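You operate a simulated robot arm through the tools that you are given. There is no shell and no other tool. Be economical: measure what you need, move in short steps, check, and stop when the job is done.

The job below is to be done with a simulated robot arm. You get a single attempt, and the scene is never put back.

Task
Find the sheet's two high spots and shrink each with one heater burst.
Fine: white button on, read the MM read-outs; hold the head by its orange grip, fingers off its nose and out of the holes; head in the black rest ring, box off.

It is judged by the outcome, as a careful person would: the job done as asked, and still so three seconds after it is handed in. It fails if anything else is knocked over, pushed out of place, dropped, spilled or broken. Flat cloth is picked up by pressing the open fingertips on it (5 to 10 N) and closing them slowly along it; thin cloth reads only 2 to 8 mm in the jaws.

Robot
A 7-joint arm with a two-finger parallel gripper, fixed in place. Base frame: the origin is at the foot of the arm, x ahead of it, y to its left, z up. Units: m, degrees, N and s.
With the tool pointing down near the work surface it reaches from about 0.3 to 0.74 m from the base axis. Its first joint turns from -115.0 to 115.0 degrees. Payload 3.91 kg.
The TCP is the grasp point between the finger pads, 0.03 m short of the fingertips. In the tool frame z runs along the fingers and y along their closing line. The gripper opens to 0.11 m. The fingers are 0.02 m wide and 0.01 m thick; the gripper's body (0.048 by 0.112 m) begins 0.055 m behind the TCP.
Orientation is that of the tool frame in the base frame, as a unit quaternion [x, y, z, w]. With the fingers straight down and closing along the base's y, the tool's x points along the base's -x, its y along +y and its z along -z.

Tools
- The arm moves only by the tool send_rows. Its argument "plan" is a list that holds one entry, the list of rows, each a list of 7 numbers: the turn, a rotation vector about the tool's x, y, z in rad, then the shift along the tool's x, y, z in mm, then the closure in counts, from 0 (fully open) to 255 (shut). In form: [[[rx, ry, rz, dx, dy, dz, fingers], ...]]. A call has 1 to 8 rows; each row is the pose to reach, as a shift and turn from the pose commanded when the call began, along the tool's axes at that moment. A row lasts 0.2 s, in which the tool goes at most 0.05 m and 8.6 degrees; a call with a longer step from one row to the next is refused whole, and so is a gripper value outside its range. Where a pose cannot be reached the arm comes as near as it can. A force on the tool above 40 N (or 10 N above the force at the start of the call, whichever is more), or a blocked arm, ends the call early, and 0.2 s more pass. Each finger travels about 0.108 m/s and halts on what it meets, pressing with about 20 N; the grip force reading is that of the motor and also rises with nothing between the fingers. The clock runs only during rows and for 0.2 s after the last one: add rows that repeat a pose to give the fingers time. The reply holds the time, the measured pose of the TCP, the force on the tool along the base axes, the opening and the grip force, in the units named above and with some noise.
- Cameras (640 x 400 px; columns grow to the right, rows downward): "scene" is fixed at [0.4006, 0.5021, 1.6423]; the picture's right is [-1.00, -0.09, 0.00], its down [-0.05, 0.61, -0.79] and it looks along [0.07, -0.79, -0.61] (base axes); focal length 339 px, centre (320, 200). "wrist" rides on the gripper at [0.072, 0.017, -0.103] in the tool frame; the picture's right is [-0.23, 0.97, 0.00], its down [-0.76, -0.18, -0.62] and it looks along [-0.61, -0.14, 0.78] (tool axes); focal length 222 px, centre (320, 200).
- capture(camera): a new picture of that camera. No time passes.
- lift_body(by): slides the trunk up (or, below 0, down) by that many m; the arm rides with it, the base frame stays. It gives what a move gives, with no picture.
- measure_at(camera, pixels): for up to 12 pixels [column, row] of the newest picture of that camera ("zoom" is the newest enlarged one), the place [x, y, z] in the base frame of the surface seen there, good to about 0.002 m. No time passes.
- enlarge(camera, box): a new picture of the part [left, top, right, bottom] of that camera's present view, enlarged. No time passes.
- close_job(): hands the job in; it is judged then, once.

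Work in short steps. Measure before you move; look again where a grasp or a placing could have gone wrong, and mend it. You have 80 turns and 54 pictures in all, those below and enlarged ones among them. Open the gripper and draw the arm clear of the work before you hand the job in, unless the task says otherwise; then end with one line.

The tools are called after "Call:" as name(argument=value, ...) on one line, values as JSON. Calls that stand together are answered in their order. send_rows: Moves the arm, as the interface text tells. Its arguments: {"type":"object","properties":{"plan":{"type":"array","items":{"type":"array","items":{"type":"array","items":{"type":"number"}}}}},"required":["plan"]} The other tools are called the same way: lift_body (by) slides the trunk up or down; capture (camera) takes a picture; measure_at (camera, pixels) gives the place of the surface under pixels of a picture; enlarge (camera, box) takes an enlarged picture of a part of a camera's view; close_job () hands the job in.

At the start:

```text
clock: 0.0
tcp_pos: [0.2347, -0.3147, 1.3451]
orientation: [-0.001, 1.0, 0.0, -0.001]
wrist_force: [0.1, -0.1, 0.4]
finger_gap: 0.1099
finger_force: 0.0
trunk travel left (down, up): [-0.85, 0.14]
```

scene: 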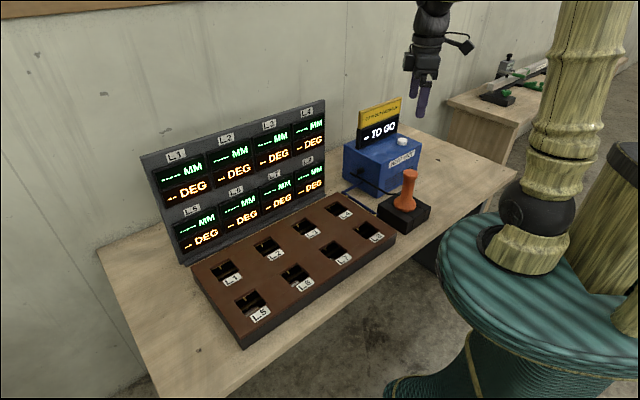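
wrist: 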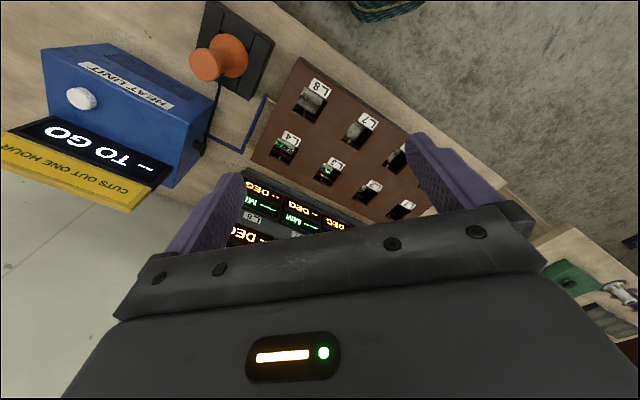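

The scene shows the blue box with white button at about (402,141), the orange grip at (408,185) and the read-out board. I enlarge both areas to read the labels.

Call:
enlarge(camera="scene", box=[330, 80, 450, 250])

Call:
enlarge(camera="scene", box=[130, 90, 410, 350])

Call:
measure_at(camera="scene", pixels=[[402, 141], [408, 172], [406, 190], [404, 206], [390, 206], [422, 210], [404, 222], [365, 150], [375, 185], [415, 160], [378, 110]])

```text
2.35 times, centred on (390, 165) of scene
```

zoom: 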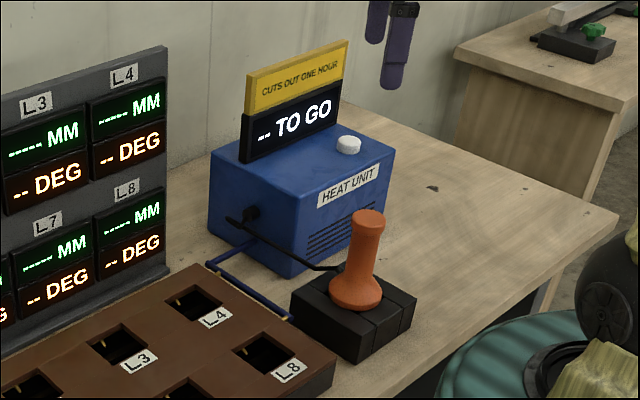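

```text
1.54 times, centred on (270, 220) of scene
```

zoom: 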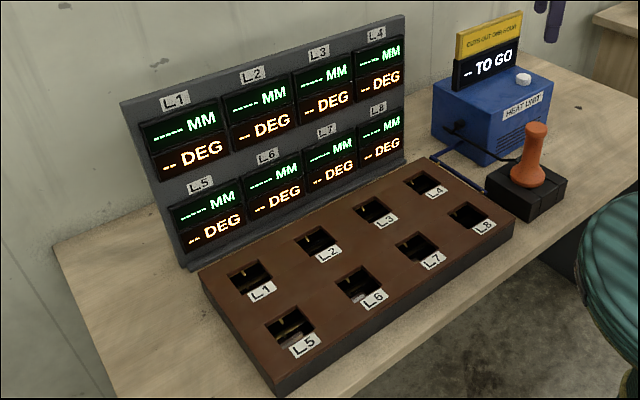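

```text
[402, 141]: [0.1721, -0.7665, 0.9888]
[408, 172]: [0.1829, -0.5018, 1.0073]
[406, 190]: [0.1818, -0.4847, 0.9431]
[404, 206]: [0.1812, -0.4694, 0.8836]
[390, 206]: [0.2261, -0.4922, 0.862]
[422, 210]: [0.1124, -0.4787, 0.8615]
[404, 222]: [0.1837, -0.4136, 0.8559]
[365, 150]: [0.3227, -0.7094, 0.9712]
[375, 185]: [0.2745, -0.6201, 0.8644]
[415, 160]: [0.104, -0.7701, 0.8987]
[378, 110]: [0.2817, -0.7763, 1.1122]
```

Next I measure the sign edges, the button and the hole centres.

Call:
measure_at(camera="zoom", pixels=[[250, 278], [322, 240], [375, 210], [425, 182], [290, 326], [360, 284], [417, 247], [467, 215], [262, 291], [303, 345], [434, 191], [484, 227]])

Call:
measure_at(camera="scene", pixels=[[401, 98], [398, 130], [359, 112], [360, 146], [402, 138], [397, 142], [407, 142], [402, 144], [420, 144], [245, 347], [194, 268], [396, 236]])

Call:
enlarge(camera="wrist", box=[40, 0, 440, 250])

```text
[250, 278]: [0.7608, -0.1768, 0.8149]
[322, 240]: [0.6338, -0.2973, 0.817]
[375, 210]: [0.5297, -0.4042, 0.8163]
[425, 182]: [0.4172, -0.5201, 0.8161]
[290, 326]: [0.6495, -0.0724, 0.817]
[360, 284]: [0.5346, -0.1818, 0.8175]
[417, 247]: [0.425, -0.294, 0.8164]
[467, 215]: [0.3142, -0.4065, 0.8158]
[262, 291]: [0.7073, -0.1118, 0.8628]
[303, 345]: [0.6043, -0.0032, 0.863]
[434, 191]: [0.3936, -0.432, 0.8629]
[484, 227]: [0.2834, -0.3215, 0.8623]
```

```text
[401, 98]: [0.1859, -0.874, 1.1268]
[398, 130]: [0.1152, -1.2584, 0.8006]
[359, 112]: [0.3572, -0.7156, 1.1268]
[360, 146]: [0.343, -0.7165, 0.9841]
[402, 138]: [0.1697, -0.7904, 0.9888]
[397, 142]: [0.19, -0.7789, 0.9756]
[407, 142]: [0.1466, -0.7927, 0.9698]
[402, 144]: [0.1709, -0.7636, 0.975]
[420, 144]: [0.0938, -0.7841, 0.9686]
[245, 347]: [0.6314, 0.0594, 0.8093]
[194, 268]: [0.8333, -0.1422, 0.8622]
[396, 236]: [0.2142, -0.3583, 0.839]
```

```text
1.60 times, centred on (240, 125) of wrist
```

zoom: 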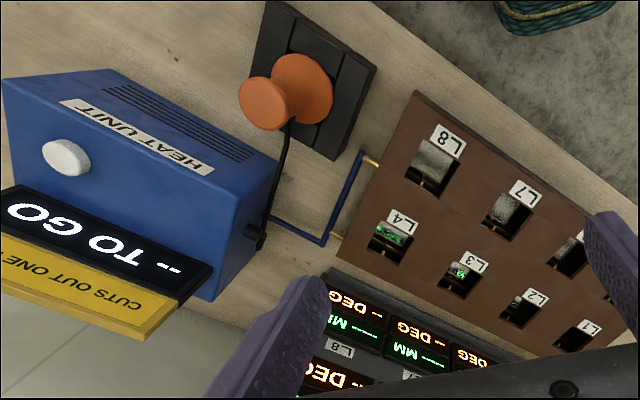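

The board is turned about 45°, its top is at z≈0.863, and the button top is at about (0.170,-0.778,0.989). I lower the trunk 0.2 m while the arm is clear, close the fingers, and look.

Call:
lift_body(by=-0.2)

Call:
send_rows(plan=[[[0.127, -0.028, 0, 0, 0, 0, 60], [0.254, -0.056, 0, 0, -40, 0, 120], [0.381, -0.083, 0, 10, -80, 0, 180], [0.508, -0.111, 0, 15, -120, 0, 255], [0.508, -0.111, 0, 20, -160, 0, 255], [0.508, -0.111, 0, 25, -200, 0, 255], [0.508, -0.111, 0, 30, -240, 0, 255], [0.508, -0.111, 0, 35, -280, 0, 255]]])

Call:
capture(camera="scene")

```text
clock: 2.2
tcp_pos: [0.2346, -0.3146, 1.1454]
orientation: [-0.001, 1.0, 0.0, 0.0]
wrist_force: [0.2, 0.7, 0.0]
finger_gap: 0.1099
finger_force: 0.0
trunk travel left (down, up): [-0.65, 0.34]
```

```text
clock: 4.0
tcp_pos: [0.2006, -0.5969, 1.1446]
orientation: [0.0, 0.967, -0.25, 0.055]
wrist_force: [0.7, 0.1, 0.0]
finger_gap: 0.0001
finger_force: 20.0
trunk travel left (down, up): [-0.65, 0.34]
```

```text
48 pictures are left
```

scene: 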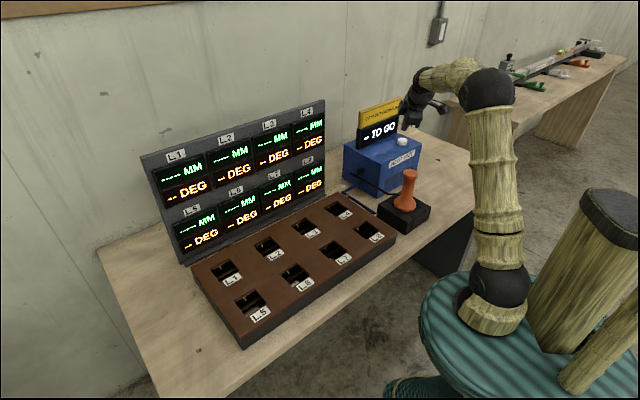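

The arm is at (0.20,-0.597,1.145), tilted 30°, with fingers shut. I go to about 3 cm above the button.

Call:
send_rows(plan=[[[0, 0, 0, 10, -22, 33, 255], [0, 0, 0, 20, -44, 66, 255], [0, 0, 0, 29, -66, 99, 255], [0, 0, 0, 39, -88, 132, 255], [0, 0, 0, 48.3, -108.7, 164, 255], [0, 0, 0, 48.3, -108.7, 164, 255]]])

Call:
enlarge(camera="scene", box=[330, 60, 490, 160])

Call:
capture(camera="wrist")

```text
clock: 5.4
tcp_pos: [0.1656, -0.7707, 1.0518]
orientation: [-0.001, 0.967, -0.25, 0.056]
wrist_force: [-1.1, -0.5, -0.3]
finger_gap: 0.0
finger_force: 20.0
trunk travel left (down, up): [-0.65, 0.34]
```

```text
4.00 times, centred on (410, 110) of scene
```

zoom: 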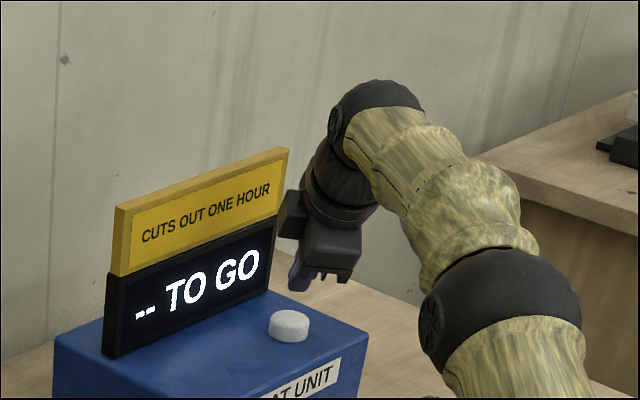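

```text
46 pictures are left
```

wrist: 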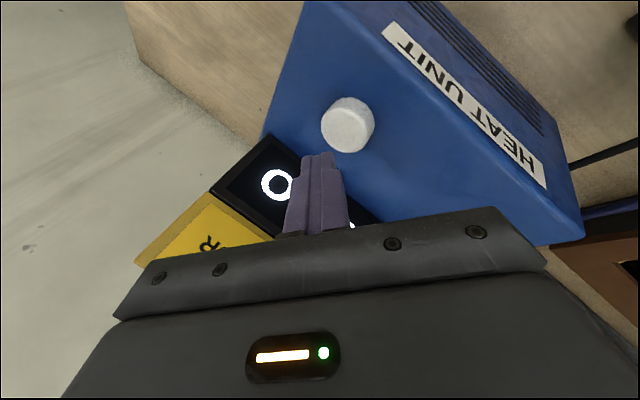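

The button is seen at (347,115) in the wrist view; I measure it and the fingertip.

Call:
measure_at(camera="wrist", pixels=[[346, 108], [330, 112], [360, 112], [346, 100], [346, 118], [340, 145], [318, 158], [328, 158], [322, 190]])

Call:
measure_at(camera="zoom", pixels=[[290, 318], [275, 318], [305, 318], [290, 312], [290, 325], [298, 285]])

```text
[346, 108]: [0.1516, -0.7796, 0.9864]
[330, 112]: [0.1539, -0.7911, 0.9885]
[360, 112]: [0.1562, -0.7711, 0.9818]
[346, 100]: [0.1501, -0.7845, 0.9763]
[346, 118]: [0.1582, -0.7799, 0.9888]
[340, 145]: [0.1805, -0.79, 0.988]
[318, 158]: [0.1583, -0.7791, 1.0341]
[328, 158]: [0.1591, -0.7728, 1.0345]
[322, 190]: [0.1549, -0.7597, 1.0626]
```

```text
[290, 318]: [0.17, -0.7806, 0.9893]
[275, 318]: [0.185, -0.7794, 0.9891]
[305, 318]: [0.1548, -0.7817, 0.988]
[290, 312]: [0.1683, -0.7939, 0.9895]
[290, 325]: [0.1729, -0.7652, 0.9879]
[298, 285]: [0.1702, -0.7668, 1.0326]
```

Button centre (0.170,-0.780), top z 0.989; the lowest fingertip corner is above it at about z 1.021. I press straight down about 37 mm and come back.

Call:
send_rows(plan=[[[0, 0, 0, 2.1, 9.7, 17.4, 255], [0, 0, 0, 3.0, 14.6, 26, 255], [0, 0, 0, 3.5, 16.5, 29.5, 255], [0, 0, 0, 3.9, 18, 32.1, 255], [0, 0, 0, 2.1, 9.7, 17.4, 255], [0, 0, 0, 0, 0, 0, 255]]])

Call:
capture(camera="scene")

```text
clock: 6.8
tcp_pos: [0.1672, -0.7721, 1.0517]
orientation: [-0.001, 0.966, -0.251, 0.055]
wrist_force: [-0.1, 0.5, -0.9]
finger_gap: 0.0
finger_force: 19.9
trunk travel left (down, up): [-0.65, 0.34]
```

```text
45 pictures are left
```

scene: 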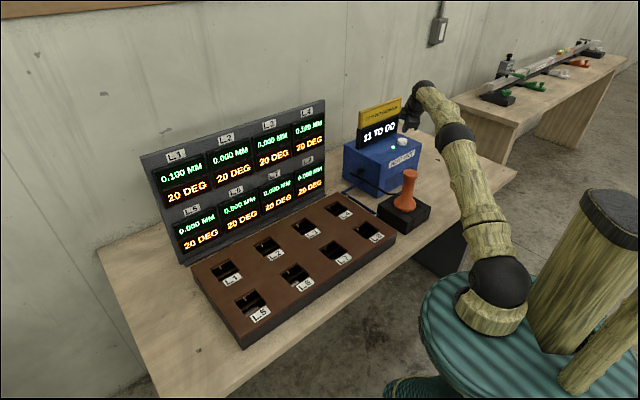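

The box is on: it shows "11 TO GO" and the read-outs are live. I enlarge both to read them.

Call:
enlarge(camera="scene", box=[140, 130, 240, 200])

Call:
enlarge(camera="scene", box=[235, 95, 335, 160])

Call:
enlarge(camera="scene", box=[170, 150, 330, 250])

Call:
enlarge(camera="scene", box=[340, 90, 440, 155])

```text
5.71 times, centred on (190, 165) of scene
```

zoom: 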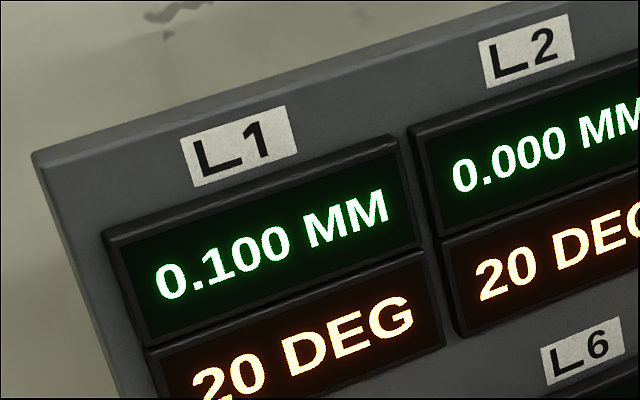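

```text
6.15 times, centred on (285, 128) of scene
```

zoom: 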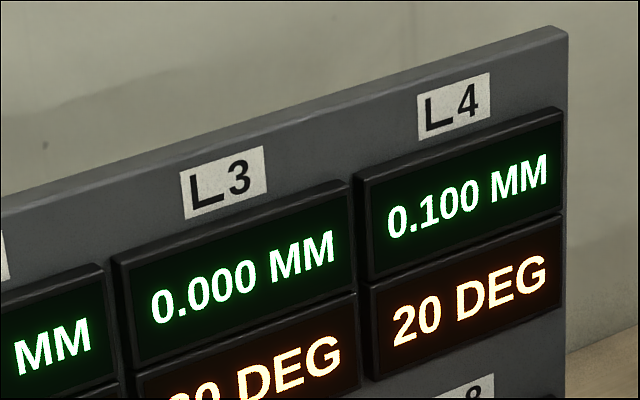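

```text
4.00 times, centred on (250, 200) of scene
```

zoom: 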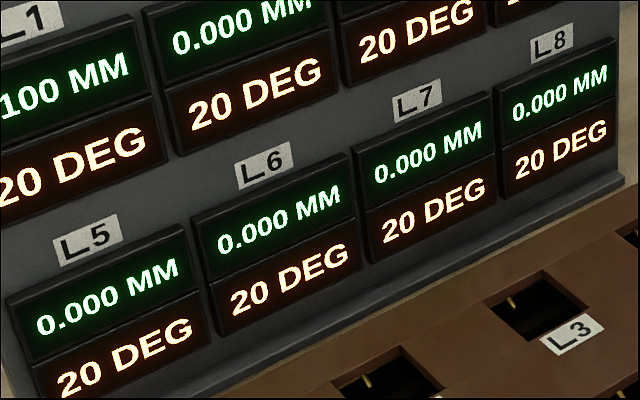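

```text
6.15 times, centred on (390, 122) of scene
```

zoom: 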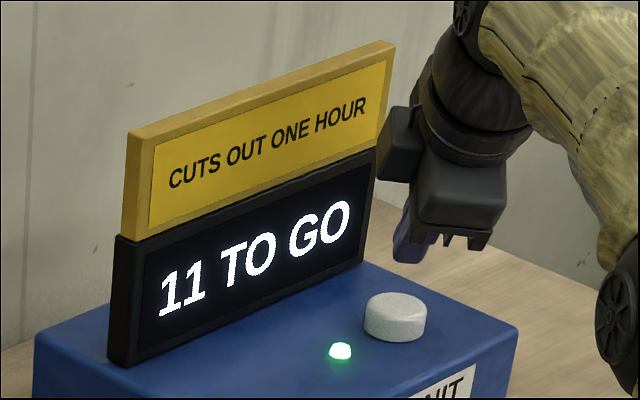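

L1 and L4 read 0.100 MM, all others read 0.000. Now I look closely at the head in its rest.

Call:
enlarge(camera="scene", box=[360, 155, 448, 245])

```text
4.44 times, centred on (404, 200) of scene
```

zoom: 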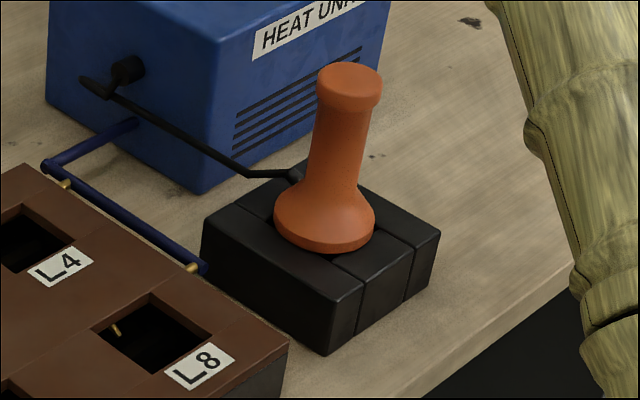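

Call:
measure_at(camera="zoom", pixels=[[350, 78], [346, 98], [342, 120], [338, 145], [334, 170], [330, 195], [326, 220], [324, 245], [318, 145], [359, 145], [320, 265], [297, 177]])

Call:
measure_at(camera="scene", pixels=[[225, 265], [239, 267], [234, 275], [217, 268], [235, 283], [330, 207], [345, 213], [341, 206], [337, 214], [353, 210], [326, 209], [341, 202]])

```text
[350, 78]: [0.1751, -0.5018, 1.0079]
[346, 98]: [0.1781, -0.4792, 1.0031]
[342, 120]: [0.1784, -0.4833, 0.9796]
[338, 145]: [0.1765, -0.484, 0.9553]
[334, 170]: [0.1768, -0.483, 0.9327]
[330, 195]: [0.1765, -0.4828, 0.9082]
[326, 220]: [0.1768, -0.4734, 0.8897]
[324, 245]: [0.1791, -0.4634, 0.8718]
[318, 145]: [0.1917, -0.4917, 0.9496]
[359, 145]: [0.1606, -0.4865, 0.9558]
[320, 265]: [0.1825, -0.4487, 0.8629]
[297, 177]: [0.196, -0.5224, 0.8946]
```

```text
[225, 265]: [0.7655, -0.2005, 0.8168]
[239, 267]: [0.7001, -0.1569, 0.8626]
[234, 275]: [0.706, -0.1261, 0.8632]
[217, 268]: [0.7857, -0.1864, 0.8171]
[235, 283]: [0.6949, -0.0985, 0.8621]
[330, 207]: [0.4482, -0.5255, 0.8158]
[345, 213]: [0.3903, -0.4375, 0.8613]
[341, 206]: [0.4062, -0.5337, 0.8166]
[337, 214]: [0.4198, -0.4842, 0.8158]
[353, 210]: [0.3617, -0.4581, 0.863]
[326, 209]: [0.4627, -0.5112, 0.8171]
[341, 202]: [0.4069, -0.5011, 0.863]
```

The grip's axis is at about (0.177,-0.501), with the shaft (≈34 mm) from z 0.91 to 0.98 and the knob top at 1.008. I'll grasp the shaft with the tool leaning 60° so the gripper body clears the knob; first I lift away and turn toward that orientation above the head.

Call:
send_rows(plan=[[[0, 0, 0, -4.2, -19.4, -34.7, 255], [0, 0, 0, -8.5, -38.9, -69.4, 255], [0.028, -0.05, 0.123, -11.8, -1.2, -95.5, 255], [0.056, -0.099, 0.247, -15, 36.5, -121.6, 200], [0.083, -0.149, 0.37, -18.3, 74.1, -147.6, 150], [0.111, -0.199, 0.493, -21.6, 111.8, -173.7, 100], [0.139, -0.249, 0.617, -24.8, 149.5, -199.8, 50], [0.167, -0.298, 0.74, -28.1, 187.2, -225.9, 0]]])

Call:
send_rows(plan=[[[0.028, -0.05, 0.123, 0, 0, 0, 0], [0.056, -0.099, 0.247, 0, 0, 0, 0], [0.083, -0.149, 0.37, 0, 0, 0, 0], [0.111, -0.199, 0.493, 0, 0, 0, 0], [0.111, -0.199, 0.493, 0, 0, 0, 0]]])

Call:
capture(camera="scene")

```text
clock: 8.6
tcp_pos: [0.1778, -0.4952, 1.161]
orientation: [0.316, 0.858, -0.291, 0.281]
wrist_force: [-0.3, 0.9, 0.5]
finger_gap: 0.1101
finger_force: 0.2
out of reach, approached as far as the arm can: row 2
trunk travel left (down, up): [-0.65, 0.34]
```

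```text
clock: 9.8
tcp_pos: [0.1751, -0.4967, 1.1594]
orientation: [0.5, 0.706, -0.289, 0.409]
wrist_force: [-0.5, 0.4, 1.4]
finger_gap: 0.11
finger_force: 0.0
trunk travel left (down, up): [-0.65, 0.34]
```

```text
39 pictures are left
```

scene: 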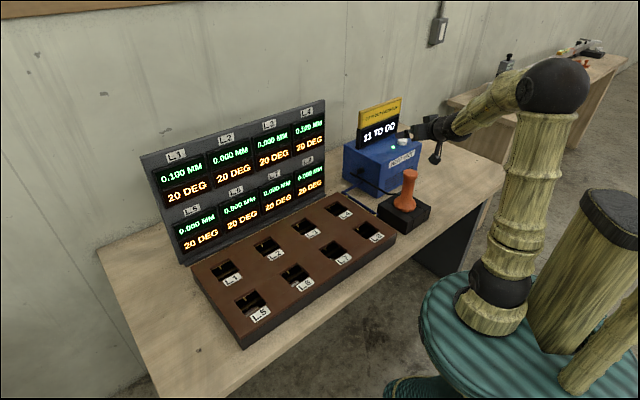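

Orientation is as planned and the TCP is above the head. I descend to z≈1.07 and check with the wrist camera.

Call:
send_rows(plan=[[[0, 0, 0, 39, 0, 22.5, 0], [0, 0, 0, 78, 0, 45, 0], [0, 0, 0, 78, 0, 45, 0]]])

Call:
capture(camera="wrist")

```text
clock: 10.6
tcp_pos: [0.1745, -0.4949, 1.0659]
orientation: [0.5, 0.707, -0.289, 0.409]
wrist_force: [0.1, 0.6, 0.3]
finger_gap: 0.1103
finger_force: 0.2
trunk travel left (down, up): [-0.65, 0.34]
```

```text
38 pictures are left
```

wrist: 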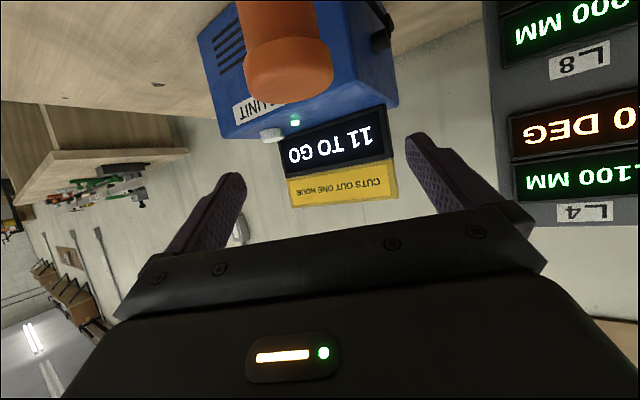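

The knob shows at (289,70) in the wrist view, between the open fingers; I measure its edges.

Call:
measure_at(camera="wrist", pixels=[[250, 80], [328, 75], [289, 55], [289, 30], [289, 72], [289, 90], [289, 8]])

```text
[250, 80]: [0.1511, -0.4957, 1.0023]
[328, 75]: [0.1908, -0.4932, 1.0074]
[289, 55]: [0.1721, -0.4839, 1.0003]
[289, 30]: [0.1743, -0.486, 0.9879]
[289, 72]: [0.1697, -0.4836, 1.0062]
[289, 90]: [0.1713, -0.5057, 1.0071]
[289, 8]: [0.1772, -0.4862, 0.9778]
```

The knob is centred within a couple of mm between the fingers. I descend to z≈0.952 with fingers open.

Call:
send_rows(plan=[[[0, 0, 0, 35, 0, 20.5, 0], [0, 0, 0, 70, 0, 41.5, 0], [0, 0, 0, 98.7, 0, 58.7, 0], [0, 0, 0, 98.7, 0, 58.7, 0]]])

Call:
capture(camera="wrist")

Call:
enlarge(camera="scene", box=[350, 130, 470, 240])

```text
clock: 11.6
tcp_pos: [0.1747, -0.4966, 0.9514]
orientation: [0.501, 0.707, -0.289, 0.408]
wrist_force: [-0.3, -0.3, -0.5]
finger_gap: 0.1102
finger_force: 0.0
trunk travel left (down, up): [-0.65, 0.34]
```

```text
37 pictures are left
```

wrist: 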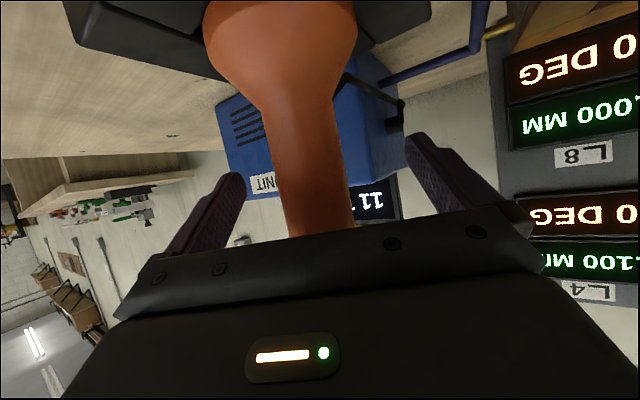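

```text
3.64 times, centred on (410, 185) of scene
```

zoom: 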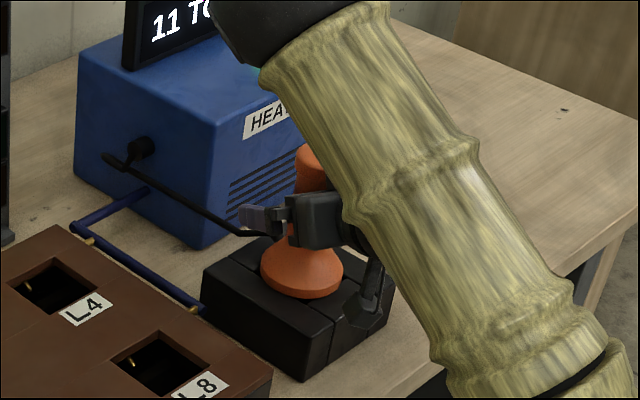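

The shaft stands between the fingers, clear of the body and flare. I close slowly.

Call:
send_rows(plan=[[[0, 0, 0, 0, 0, 0, 60], [0, 0, 0, 0, 0, 0, 110], [0, 0, 0, 0, 0, 0, 140], [0, 0, 0, 0, 0, 0, 160], [0, 0, 0, 0, 0, 0, 180], [0, 0, 0, 0, 0, 0, 210], [0, 0, 0, 0, 0, 0, 240], [0, 0, 0, 0, 0, 0, 240]]])

Call:
capture(camera="wrist")

```text
clock: 13.4
tcp_pos: [0.1756, -0.4956, 0.9524]
orientation: [0.501, 0.706, -0.289, 0.408]
wrist_force: [-2.1, 0.1, 0.7]
finger_gap: 0.0419
finger_force: 19.8
trunk travel left (down, up): [-0.65, 0.34]
```

```text
35 pictures are left
```

wrist: 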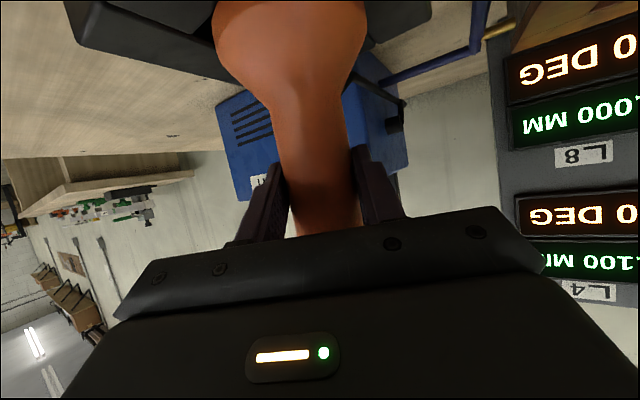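

Held: gap 42 mm with force on the shaft. I lift slowly 8 cm and look at the nose.

Call:
send_rows(plan=[[[0, 0, 0, -8.7, 0, -5, 255], [0, 0, 0, -17.3, 0, -10, 255], [0, 0, 0, -34.6, 0, -20, 255], [0, 0, 0, -52, 0, -30, 255], [0, 0, 0, -69.3, 0, -40, 255], [0, 0, 0, -69.3, 0, -40, 255]]])

Call:
enlarge(camera="scene", box=[320, 100, 460, 240])

Call:
capture(camera="wrist")

```text
clock: 14.8
tcp_pos: [0.1769, -0.4972, 1.0348]
orientation: [0.501, 0.707, -0.289, 0.407]
wrist_force: [-0.2, 0.3, -7.8]
finger_gap: 0.0419
finger_force: 20.1
trunk travel left (down, up): [-0.65, 0.34]
```

```text
2.86 times, centred on (390, 170) of scene
```

zoom: 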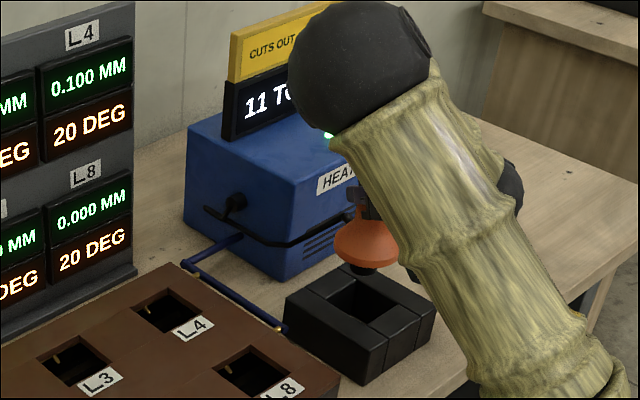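

```text
33 pictures are left
```

wrist: 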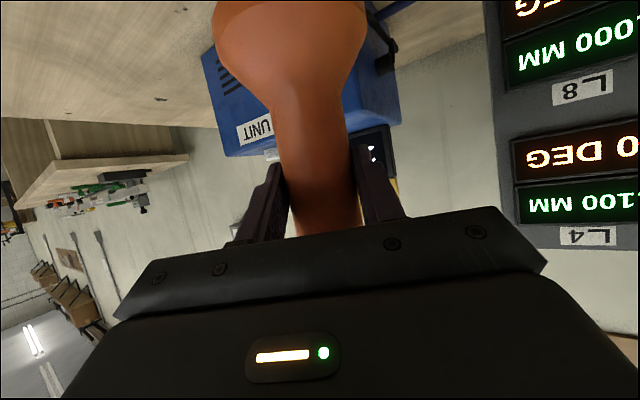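

The head is up, with its short black nose visible and the rest's square opening empty. I enlarge L4 and L1 to measure the hole edges.

Call:
enlarge(camera="scene", box=[315, 185, 371, 221])

Call:
measure_at(camera="zoom", pixels=[[320, 200], [100, 100]])

```text
11.11 times, centred on (343, 203) of scene
```

zoom: 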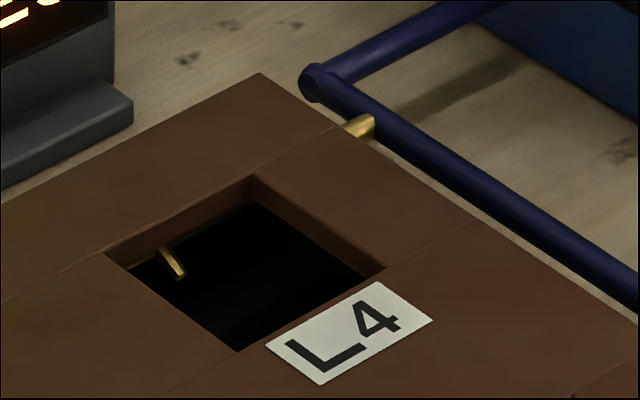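

```text
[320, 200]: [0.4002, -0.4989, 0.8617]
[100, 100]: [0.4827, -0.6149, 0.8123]
```

Call:
measure_at(camera="zoom", pixels=[[99, 254], [254, 169], [391, 268], [237, 358], [175, 265], [176, 207], [323, 216], [170, 306], [320, 312], [350, 330], [420, 70]])

Call:
enlarge(camera="scene", box=[197, 250, 253, 294])

```text
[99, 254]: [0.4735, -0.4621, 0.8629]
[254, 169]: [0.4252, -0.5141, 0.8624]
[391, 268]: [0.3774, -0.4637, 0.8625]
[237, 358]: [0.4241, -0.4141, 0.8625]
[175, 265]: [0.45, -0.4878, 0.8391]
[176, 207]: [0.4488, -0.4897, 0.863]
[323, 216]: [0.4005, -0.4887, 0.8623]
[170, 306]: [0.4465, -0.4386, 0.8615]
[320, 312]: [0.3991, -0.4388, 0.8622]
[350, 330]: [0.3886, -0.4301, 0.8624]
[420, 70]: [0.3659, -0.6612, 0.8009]
```

```text
9.09 times, centred on (225, 272) of scene
```

zoom: 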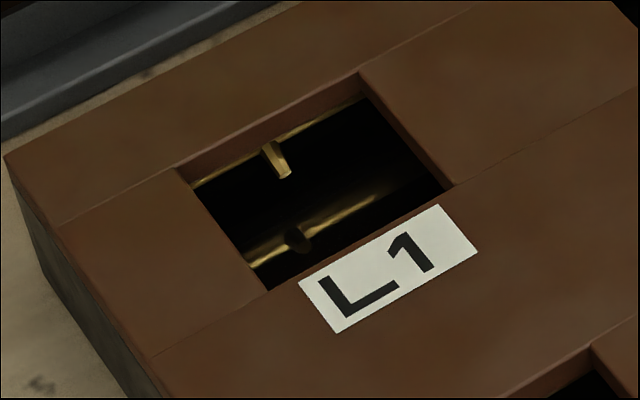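

Call:
measure_at(camera="zoom", pixels=[[174, 167], [359, 68], [459, 186], [266, 296], [268, 114], [415, 125], [220, 232]])

Call:
enlarge(camera="scene", box=[370, 165, 430, 205])

```text
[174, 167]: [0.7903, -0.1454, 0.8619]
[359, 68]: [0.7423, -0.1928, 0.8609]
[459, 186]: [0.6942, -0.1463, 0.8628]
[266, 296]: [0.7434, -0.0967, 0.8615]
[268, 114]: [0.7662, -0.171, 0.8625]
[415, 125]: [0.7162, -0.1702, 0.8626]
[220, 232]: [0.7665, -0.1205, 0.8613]
```

```text
10.00 times, centred on (400, 185) of scene
```

zoom: 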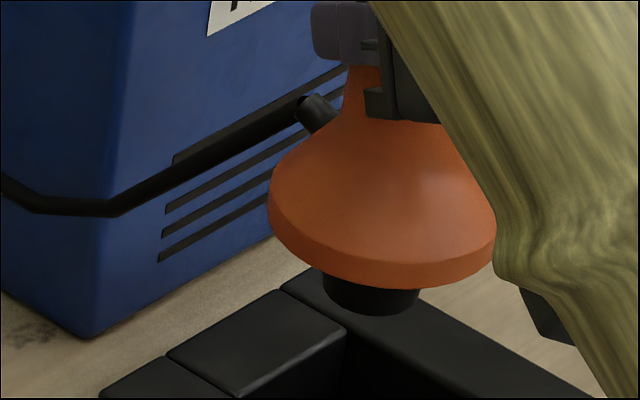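

L4's hole centre is (0.425,-0.464) and L1's is (0.742,-0.145), each about 68 mm square; the flare (~80 mm) sits on the board at the same height as on the rest. I carry the head over L4 at this height, turning 23° with the arm.

Call:
send_rows(plan=[[[-0.058, 0, -0.033, -3.9, 40.5, 6.7, 255], [-0.115, 0, -0.067, -7.7, 81, 13.4, 255], [-0.173, 0, -0.1, -11.6, 121.5, 20.1, 255], [-0.231, 0, -0.133, -15.5, 162, 26.8, 255], [-0.288, 0, -0.167, -19.3, 202.4, 33.5, 255], [-0.346, 0, -0.2, -23.2, 242.9, 40.2, 255], [-0.346, 0, -0.2, -23.2, 242.9, 40.2, 255]]])

Call:
capture(camera="scene")

Call:
capture(camera="wrist")

```text
clock: 16.4
tcp_pos: [0.4202, -0.4598, 1.0363]
orientation: [0.35, 0.792, -0.202, 0.457]
wrist_force: [-0.2, 0.3, 0.2]
finger_gap: 0.0001
finger_force: 19.7
trunk travel left (down, up): [-0.65, 0.34]
```

```text
29 pictures are left
```

scene: 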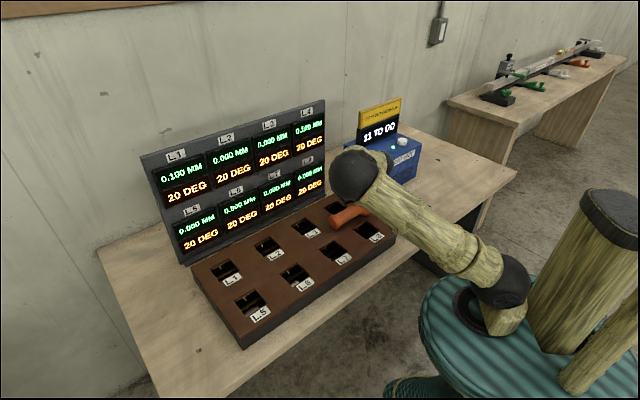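

```text
28 pictures are left
```

wrist: 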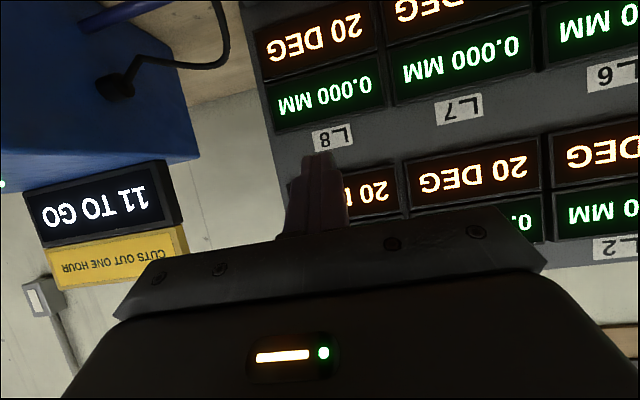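

The fingers are shut on nothing: the head slipped out and lies at about (350,213) on the board. I raise the arm straight up to look.

Call:
send_rows(plan=[[[0, 0, 0, -34.6, 0, -20, 255], [0, 0, 0, -69.3, 0, -40, 255], [0, 0, 0, -104, 0, -60, 255], [0, 0, 0, -130, 0, -75, 255], [0, 0, 0, -130, -40, -95, 255], [0, 0, 0, -130, -80, -115, 255]]])

Call:
capture(camera="scene")

Call:
enlarge(camera="scene", box=[310, 150, 440, 250])

```text
clock: 17.8
tcp_pos: [0.3372, -0.4876, 1.2059]
orientation: [0.35, 0.792, -0.202, 0.457]
wrist_force: [0.3, -0.7, 0.4]
finger_gap: 0.0
finger_force: 19.6
trunk travel left (down, up): [-0.65, 0.34]
```

```text
27 pictures are left
```

scene: 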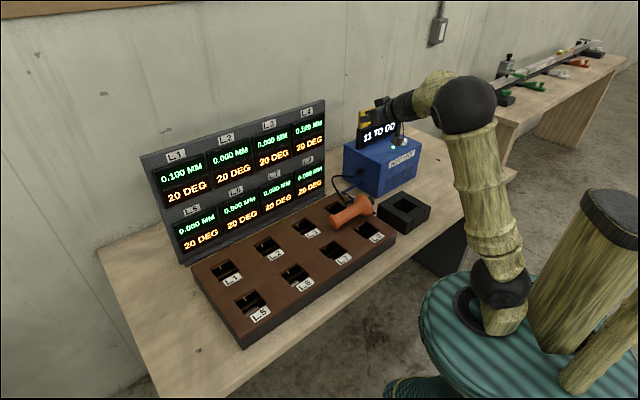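

```text
4.00 times, centred on (375, 200) of scene
```

zoom: 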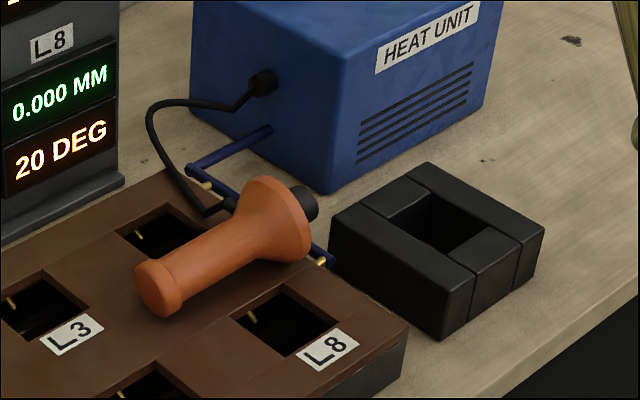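

The head lies intact on the board between L4 and L8, nose toward the rest. I measure it along its length and width to re-grasp.

Call:
measure_at(camera="zoom", pixels=[[153, 288], [168, 270], [185, 262], [200, 253], [218, 242], [238, 228], [255, 212], [270, 195], [303, 200], [186, 245], [205, 275], [150, 262]])

Call:
enlarge(camera="scene", box=[335, 185, 395, 235])

```text
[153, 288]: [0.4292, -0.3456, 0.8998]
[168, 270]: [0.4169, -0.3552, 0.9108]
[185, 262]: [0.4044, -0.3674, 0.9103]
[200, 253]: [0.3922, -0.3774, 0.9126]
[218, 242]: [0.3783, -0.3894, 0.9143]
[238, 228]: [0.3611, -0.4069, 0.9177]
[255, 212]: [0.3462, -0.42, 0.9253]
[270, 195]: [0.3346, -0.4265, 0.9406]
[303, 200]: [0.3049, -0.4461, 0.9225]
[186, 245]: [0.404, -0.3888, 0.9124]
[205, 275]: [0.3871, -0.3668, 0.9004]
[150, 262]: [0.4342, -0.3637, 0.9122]
```

```text
8.00 times, centred on (365, 210) of scene
```

zoom: 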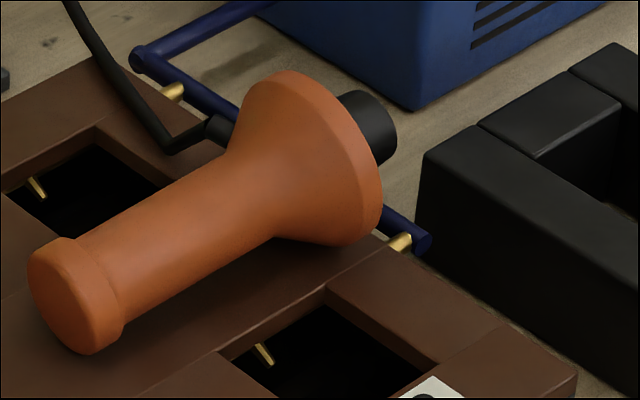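

Call:
measure_at(camera="zoom", pixels=[[60, 300], [48, 285], [90, 335], [150, 212], [175, 240], [198, 265], [110, 245], [135, 272], [155, 290], [205, 178], [230, 205], [380, 125]])

```text
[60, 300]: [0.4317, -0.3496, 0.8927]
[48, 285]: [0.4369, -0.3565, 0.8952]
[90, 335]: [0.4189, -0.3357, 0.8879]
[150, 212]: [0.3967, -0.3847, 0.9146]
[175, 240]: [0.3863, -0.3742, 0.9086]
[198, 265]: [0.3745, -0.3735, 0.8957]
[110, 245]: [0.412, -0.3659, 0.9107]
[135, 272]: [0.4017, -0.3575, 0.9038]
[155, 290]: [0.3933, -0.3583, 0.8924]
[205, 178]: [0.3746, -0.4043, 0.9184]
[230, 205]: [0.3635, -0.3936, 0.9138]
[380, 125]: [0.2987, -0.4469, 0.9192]
```

The head's axis runs nose-ward along (-0.727,-0.687), rising about 11°; the shaft point 53 mm from the knob end is at (0.394,-0.386,0.894). I'll grasp it from above with the tool leaning 28° toward the nose so that the head can then be stood upright; first the turn, done high up.

Call:
send_rows(plan=[[[-0.032, 0.078, -0.11, 5.6, 14.4, -2.2, 230], [-0.064, 0.157, -0.221, 11.2, 28.8, -4.4, 180], [-0.095, 0.235, -0.331, 16.8, 43.2, -6.6, 120], [-0.127, 0.313, -0.442, 22.4, 57.6, -8.8, 60], [-0.159, 0.391, -0.552, 28, 72, -11, 0], [-0.191, 0.47, -0.663, 33.5, 86.6, -13, 0], [-0.223, 0.548, -0.773, 39.1, 101, -15.2, 0], [-0.254, 0.626, -0.884, 44.7, 115.4, -17.3, 0]]])

Call:
send_rows(plan=[[[-0.032, 0.078, -0.11, 0, 0, 0, 0], [-0.064, 0.157, -0.221, 0, 0, 0, 0], [-0.095, 0.235, -0.331, 0, 0, 0, 0], [-0.127, 0.313, -0.442, 0, 0, 0, 0], [-0.159, 0.391, -0.552, 0, 0, 0, 0], [-0.191, 0.47, -0.663, 0, 0, 0, 0], [-0.223, 0.548, -0.773, 0, 0, 0, 0], [-0.223, 0.548, -0.773, 0, 0, 0, 0]]])

Call:
capture(camera="scene")

```text
clock: 19.6
tcp_pos: [0.3977, -0.3841, 1.1736]
orientation: [-0.031, 0.98, -0.163, 0.108]
wrist_force: [-0.4, -0.8, -0.3]
finger_gap: 0.1103
finger_force: 0.0
trunk travel left (down, up): [-0.65, 0.34]
```

```text
clock: 21.4
tcp_pos: [0.3979, -0.3849, 1.1733]
orientation: [-0.36, 0.901, -0.088, -0.226]
wrist_force: [-0.9, -0.2, -0.1]
finger_gap: 0.1101
finger_force: 0.1
trunk travel left (down, up): [-0.65, 0.34]
```

```text
24 pictures are left
```

scene: 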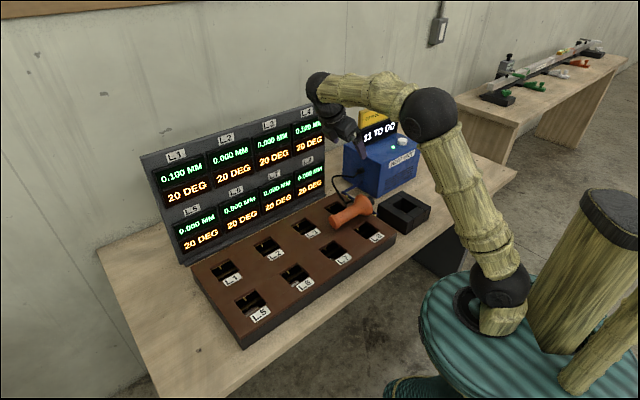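

Orientation achieved. I go down 10 cm to z≈1.07 and check with the wrist camera.

Call:
send_rows(plan=[[[0, 0, 0, -16, 0.7, 29, 0], [0, 0, 0, -32.5, 1.5, 58, 0], [0, 0, 0, -48.7, 2.2, 87.3, 0], [0, 0, 0, -48.7, 2.2, 87.3, 0]]])

Call:
capture(camera="wrist")

```text
clock: 22.4
tcp_pos: [0.3978, -0.3815, 1.0758]
orientation: [-0.359, 0.902, -0.088, -0.224]
wrist_force: [-0.3, 0.1, 0.4]
finger_gap: 0.1098
finger_force: 0.1
trunk travel left (down, up): [-0.65, 0.34]
```

```text
23 pictures are left
```

wrist: 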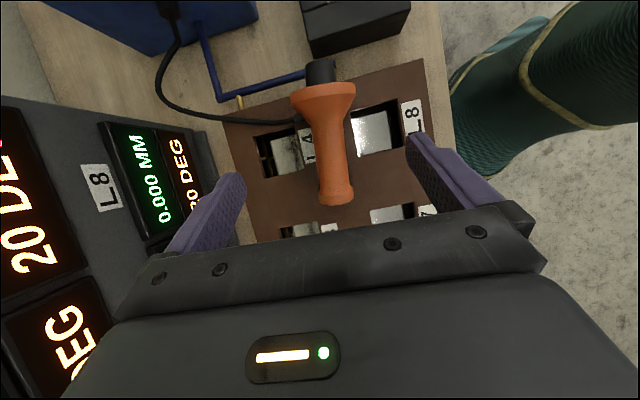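

The head lies between the fingers at (330,150). I measure the shaft from here.

Call:
measure_at(camera="wrist", pixels=[[331, 150], [320, 150], [342, 150], [329, 125], [334, 170], [336, 192], [336, 203], [322, 90], [320, 70]])

```text
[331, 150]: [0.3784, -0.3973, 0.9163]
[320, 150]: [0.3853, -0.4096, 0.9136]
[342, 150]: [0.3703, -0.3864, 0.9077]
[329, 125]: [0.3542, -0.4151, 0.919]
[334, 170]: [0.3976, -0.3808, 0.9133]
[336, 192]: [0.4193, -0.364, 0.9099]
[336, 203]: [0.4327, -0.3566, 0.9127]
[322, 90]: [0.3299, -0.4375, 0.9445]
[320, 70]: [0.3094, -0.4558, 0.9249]
```

The axis yaw from this view is about 4.5° off my estimate, so I correct it while descending to the shaft, TCP z≈0.905.

Call:
send_rows(plan=[[[-0.018, 0, 0.035, -20, 0.2, 38, 0], [-0.037, 0, 0.069, -39, 0.5, 76, 0], [-0.037, 0, 0.069, -58.5, 0.7, 114, 0], [-0.037, 0, 0.069, -70, 0.9, 136, 0], [-0.037, 0, 0.069, -78, 1, 151.9, 0], [-0.037, 0, 0.069, -78, 1, 151.9, 0]]])

Call:
capture(camera="wrist")

Call:
enlarge(camera="scene", box=[310, 150, 420, 240])

```text
clock: 23.8
tcp_pos: [0.396, -0.3797, 0.9028]
orientation: [-0.324, 0.915, -0.08, -0.227]
wrist_force: [-0.4, 0.3, -0.7]
finger_gap: 0.1099
finger_force: 0.1
trunk travel left (down, up): [-0.65, 0.34]
```

```text
22 pictures are left
```

wrist: 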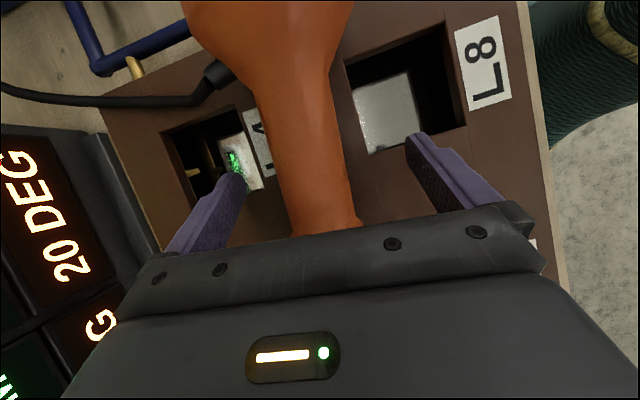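

```text
4.44 times, centred on (365, 195) of scene
```

zoom: 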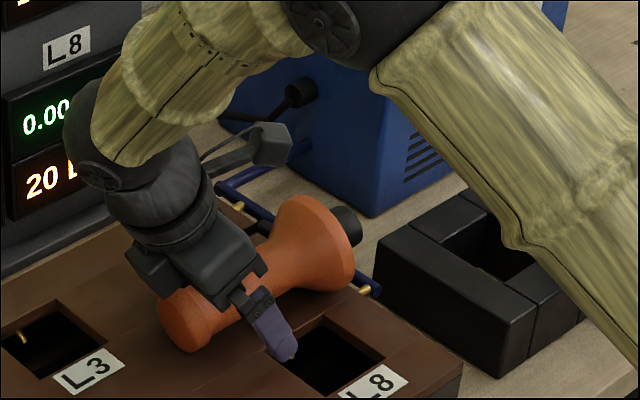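

The fingers straddle the shaft with the tips above the board. I close slowly.

Call:
send_rows(plan=[[[0, 0, 0, 0, 0, 0, 60], [0, 0, 0, 0, 0, 0, 100], [0, 0, 0, 0, 0, 0, 130], [0, 0, 0, 0, 0, 0, 150], [0, 0, 0, 0, 0, 0, 170], [0, 0, 0, 0, 0, 0, 200], [0, 0, 0, 0, 0, 0, 255], [0, 0, 0, 0, 0, 0, 255]]])

Call:
send_rows(plan=[[[0, 0, 0, 1.4, 0, -2.6, 255], [0, 0, 0, 4.7, 0, -8.8, 255], [0, 0, 0, 9.4, 0, -17.7, 255], [0, 0, 0, 14, 0, -26.5, 255], [0, 0, 0, 18.8, 0, -35.3, 255], [0, 0, 0, 23.5, 0, -44.2, 255], [0, 0, 0, 28, 0, -53, 255], [0, 0, 0, 28, 0, -53, 255]]])

Call:
capture(camera="wrist")

```text
clock: 25.6
tcp_pos: [0.3969, -0.3808, 0.9031]
orientation: [-0.324, 0.915, -0.08, -0.227]
wrist_force: [1.4, -1.3, 1.2]
finger_gap: 0.0418
finger_force: 19.9
trunk travel left (down, up): [-0.65, 0.34]
```

```text
clock: 27.4
tcp_pos: [0.397, -0.3818, 0.963]
orientation: [-0.324, 0.915, -0.079, -0.227]
wrist_force: [-0.8, 1.1, -7.9]
finger_gap: 0.0414
finger_force: 20.6
trunk travel left (down, up): [-0.65, 0.34]
```

```text
20 pictures are left
```

wrist: 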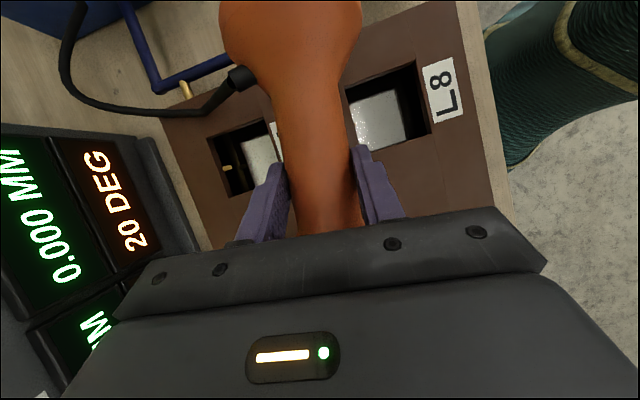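

The head is held (gap 41 mm, 8 N weight). I raise it slowly to about z 1.08 before standing it up.

Call:
send_rows(plan=[[[0, 0, 0, 3.5, 0, -6.6, 255], [0, 0, 0, 10.3, 0, -19.5, 255], [0, 0, 0, 18.7, 0, -35.4, 255], [0, 0, 0, 27, 0, -51, 255], [0, 0, 0, 35.5, 0, -67, 255], [0, 0, 0, 44, 0, -83, 255], [0, 0, 0, 51, 0, -97, 255], [0, 0, 0, 54.6, 0, -103, 255]]])

Call:
send_rows(plan=[[[0.015, -0.045, 0.037, 0, 0, 0, 255], [0.036, -0.104, 0.086, 0, 0, 0, 255], [0.061, -0.179, 0.147, 0, 0, 0, 255], [0.087, -0.254, 0.209, 0, 0, 0, 255], [0.112, -0.328, 0.27, 0, 0, 0, 255], [0.138, -0.403, 0.332, 0, 0, 0, 255], [0.159, -0.463, 0.381, 0, 0, 0, 255], [0.166, -0.485, 0.399, 0, 0, 0, 255]]])

Call:
enlarge(camera="scene", box=[290, 80, 450, 240])

```text
clock: 29.2
tcp_pos: [0.3952, -0.3812, 1.0808]
orientation: [-0.324, 0.915, -0.079, -0.227]
wrist_force: [0.8, -0.3, -7.9]
finger_gap: 0.0408
finger_force: 20.0
trunk travel left (down, up): [-0.65, 0.34]
```

```text
clock: 31.0
tcp_pos: [0.3961, -0.3814, 1.0807]
orientation: [-0.164, 0.978, -0.117, 0.043]
wrist_force: [0.6, -0.5, -7.8]
finger_gap: 0.0408
finger_force: 20.0
trunk travel left (down, up): [-0.65, 0.34]
```

```text
2.50 times, centred on (370, 160) of scene
```

zoom: 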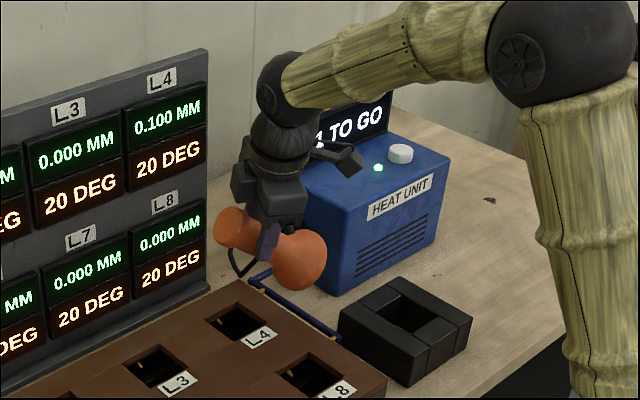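

Still held, the nose now coming down. I continue the turn slowly.

Call:
send_rows(plan=[[[0.015, -0.045, 0.037, 0, 0, 0, 255], [0.038, -0.112, 0.092, 0, 0, 0, 255], [0.064, -0.187, 0.154, 0, 0, 0, 255], [0.092, -0.269, 0.221, 0, 0, 0, 255], [0.12, -0.351, 0.289, 0, 0, 0, 255], [0.148, -0.433, 0.356, 0, 0, 0, 255], [0.171, -0.5, 0.412, 0, 0, 0, 255], [0.178, -0.522, 0.43, 0, 0, 0, 255]]])

Call:
enlarge(camera="scene", box=[290, 80, 450, 240])

```text
clock: 32.8
tcp_pos: [0.3956, -0.3823, 1.0787]
orientation: [0.024, 0.933, -0.144, 0.33]
wrist_force: [0.1, 0.0, -6.6]
finger_gap: 0.0409
finger_force: 20.2
trunk travel left (down, up): [-0.65, 0.34]
```

```text
2.50 times, centred on (370, 160) of scene
```

zoom: 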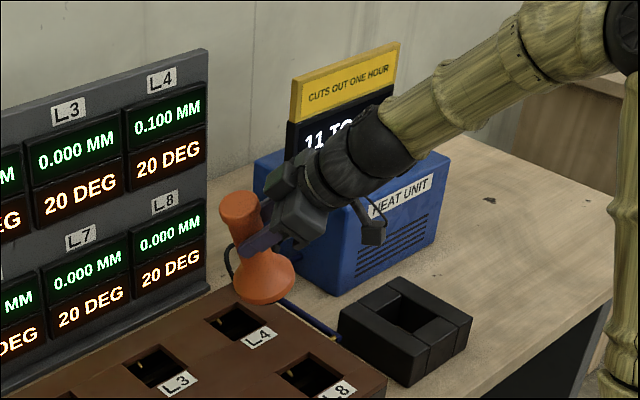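

The head is nearly upright and still held. I continue about 0.45 rad more and look again.

Call:
send_rows(plan=[[[0.013, -0.037, 0.031, 0, 0, 0, 255], [0.033, -0.097, 0.08, 0, 0, 0, 255], [0.056, -0.164, 0.135, 0, 0, 0, 255], [0.079, -0.231, 0.19, 0, 0, 0, 255], [0.102, -0.299, 0.246, 0, 0, 0, 255], [0.115, -0.336, 0.277, 0, 0, 0, 255], [0.115, -0.336, 0.277, 0, 0, 0, 255]]])

Call:
enlarge(camera="scene", box=[300, 100, 400, 200])

```text
clock: 34.4
tcp_pos: [0.3966, -0.3815, 1.0794]
orientation: [0.148, 0.842, -0.153, 0.496]
wrist_force: [0.2, -0.3, -8.4]
finger_gap: 0.0409
finger_force: 20.2
out of reach, approached as far as the arm can: row 3
trunk travel left (down, up): [-0.65, 0.34]
```

```text
4.00 times, centred on (350, 150) of scene
```

zoom: 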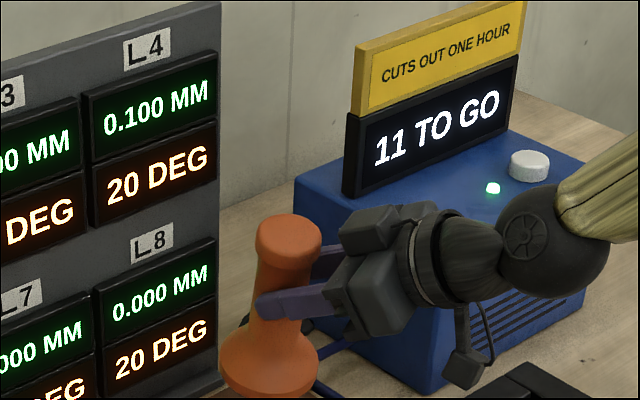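

Now the head looks nearly upright. I measure the knob's top face and the flare to get its tilt.

Call:
measure_at(camera="zoom", pixels=[[288, 228], [265, 233], [312, 233], [288, 243], [288, 218], [262, 335], [258, 365], [285, 340], [280, 370], [234, 365], [306, 380], [285, 280]])

```text
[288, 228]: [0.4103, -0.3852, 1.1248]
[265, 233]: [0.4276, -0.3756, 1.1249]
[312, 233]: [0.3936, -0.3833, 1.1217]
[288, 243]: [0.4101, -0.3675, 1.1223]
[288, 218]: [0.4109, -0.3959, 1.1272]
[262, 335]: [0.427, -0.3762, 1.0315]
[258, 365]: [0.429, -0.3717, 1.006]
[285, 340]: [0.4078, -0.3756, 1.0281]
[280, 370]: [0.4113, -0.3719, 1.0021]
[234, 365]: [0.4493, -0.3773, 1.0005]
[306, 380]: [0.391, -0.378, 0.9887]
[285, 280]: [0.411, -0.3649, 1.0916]
```

The head leans about 12° (nose outward). I turn the tool back 0.21 rad about the matching axis and re-measure.

Call:
send_rows(plan=[[[-0.015, 0.034, 0.021, 0, 0, 0, 255], [-0.038, 0.085, 0.052, 0, 0, 0, 255], [-0.061, 0.136, 0.083, 0, 0, 0, 255], [-0.076, 0.17, 0.104, 0, 0, 0, 255], [-0.076, 0.17, 0.104, 0, 0, 0, 255]]])

Call:
enlarge(camera="scene", box=[290, 130, 390, 220])

```text
clock: 35.6
tcp_pos: [0.3977, -0.3819, 1.0785]
orientation: [0.184, 0.877, -0.081, 0.436]
wrist_force: [-1.0, 0.7, -7.6]
finger_gap: 0.0408
finger_force: 19.9
trunk travel left (down, up): [-0.65, 0.34]
```

```text
4.44 times, centred on (340, 175) of scene
```

zoom: 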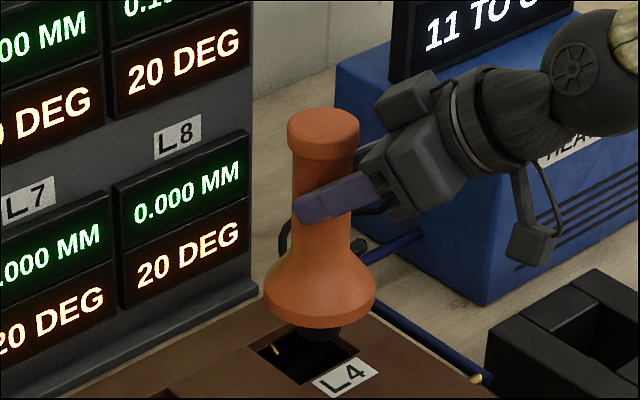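

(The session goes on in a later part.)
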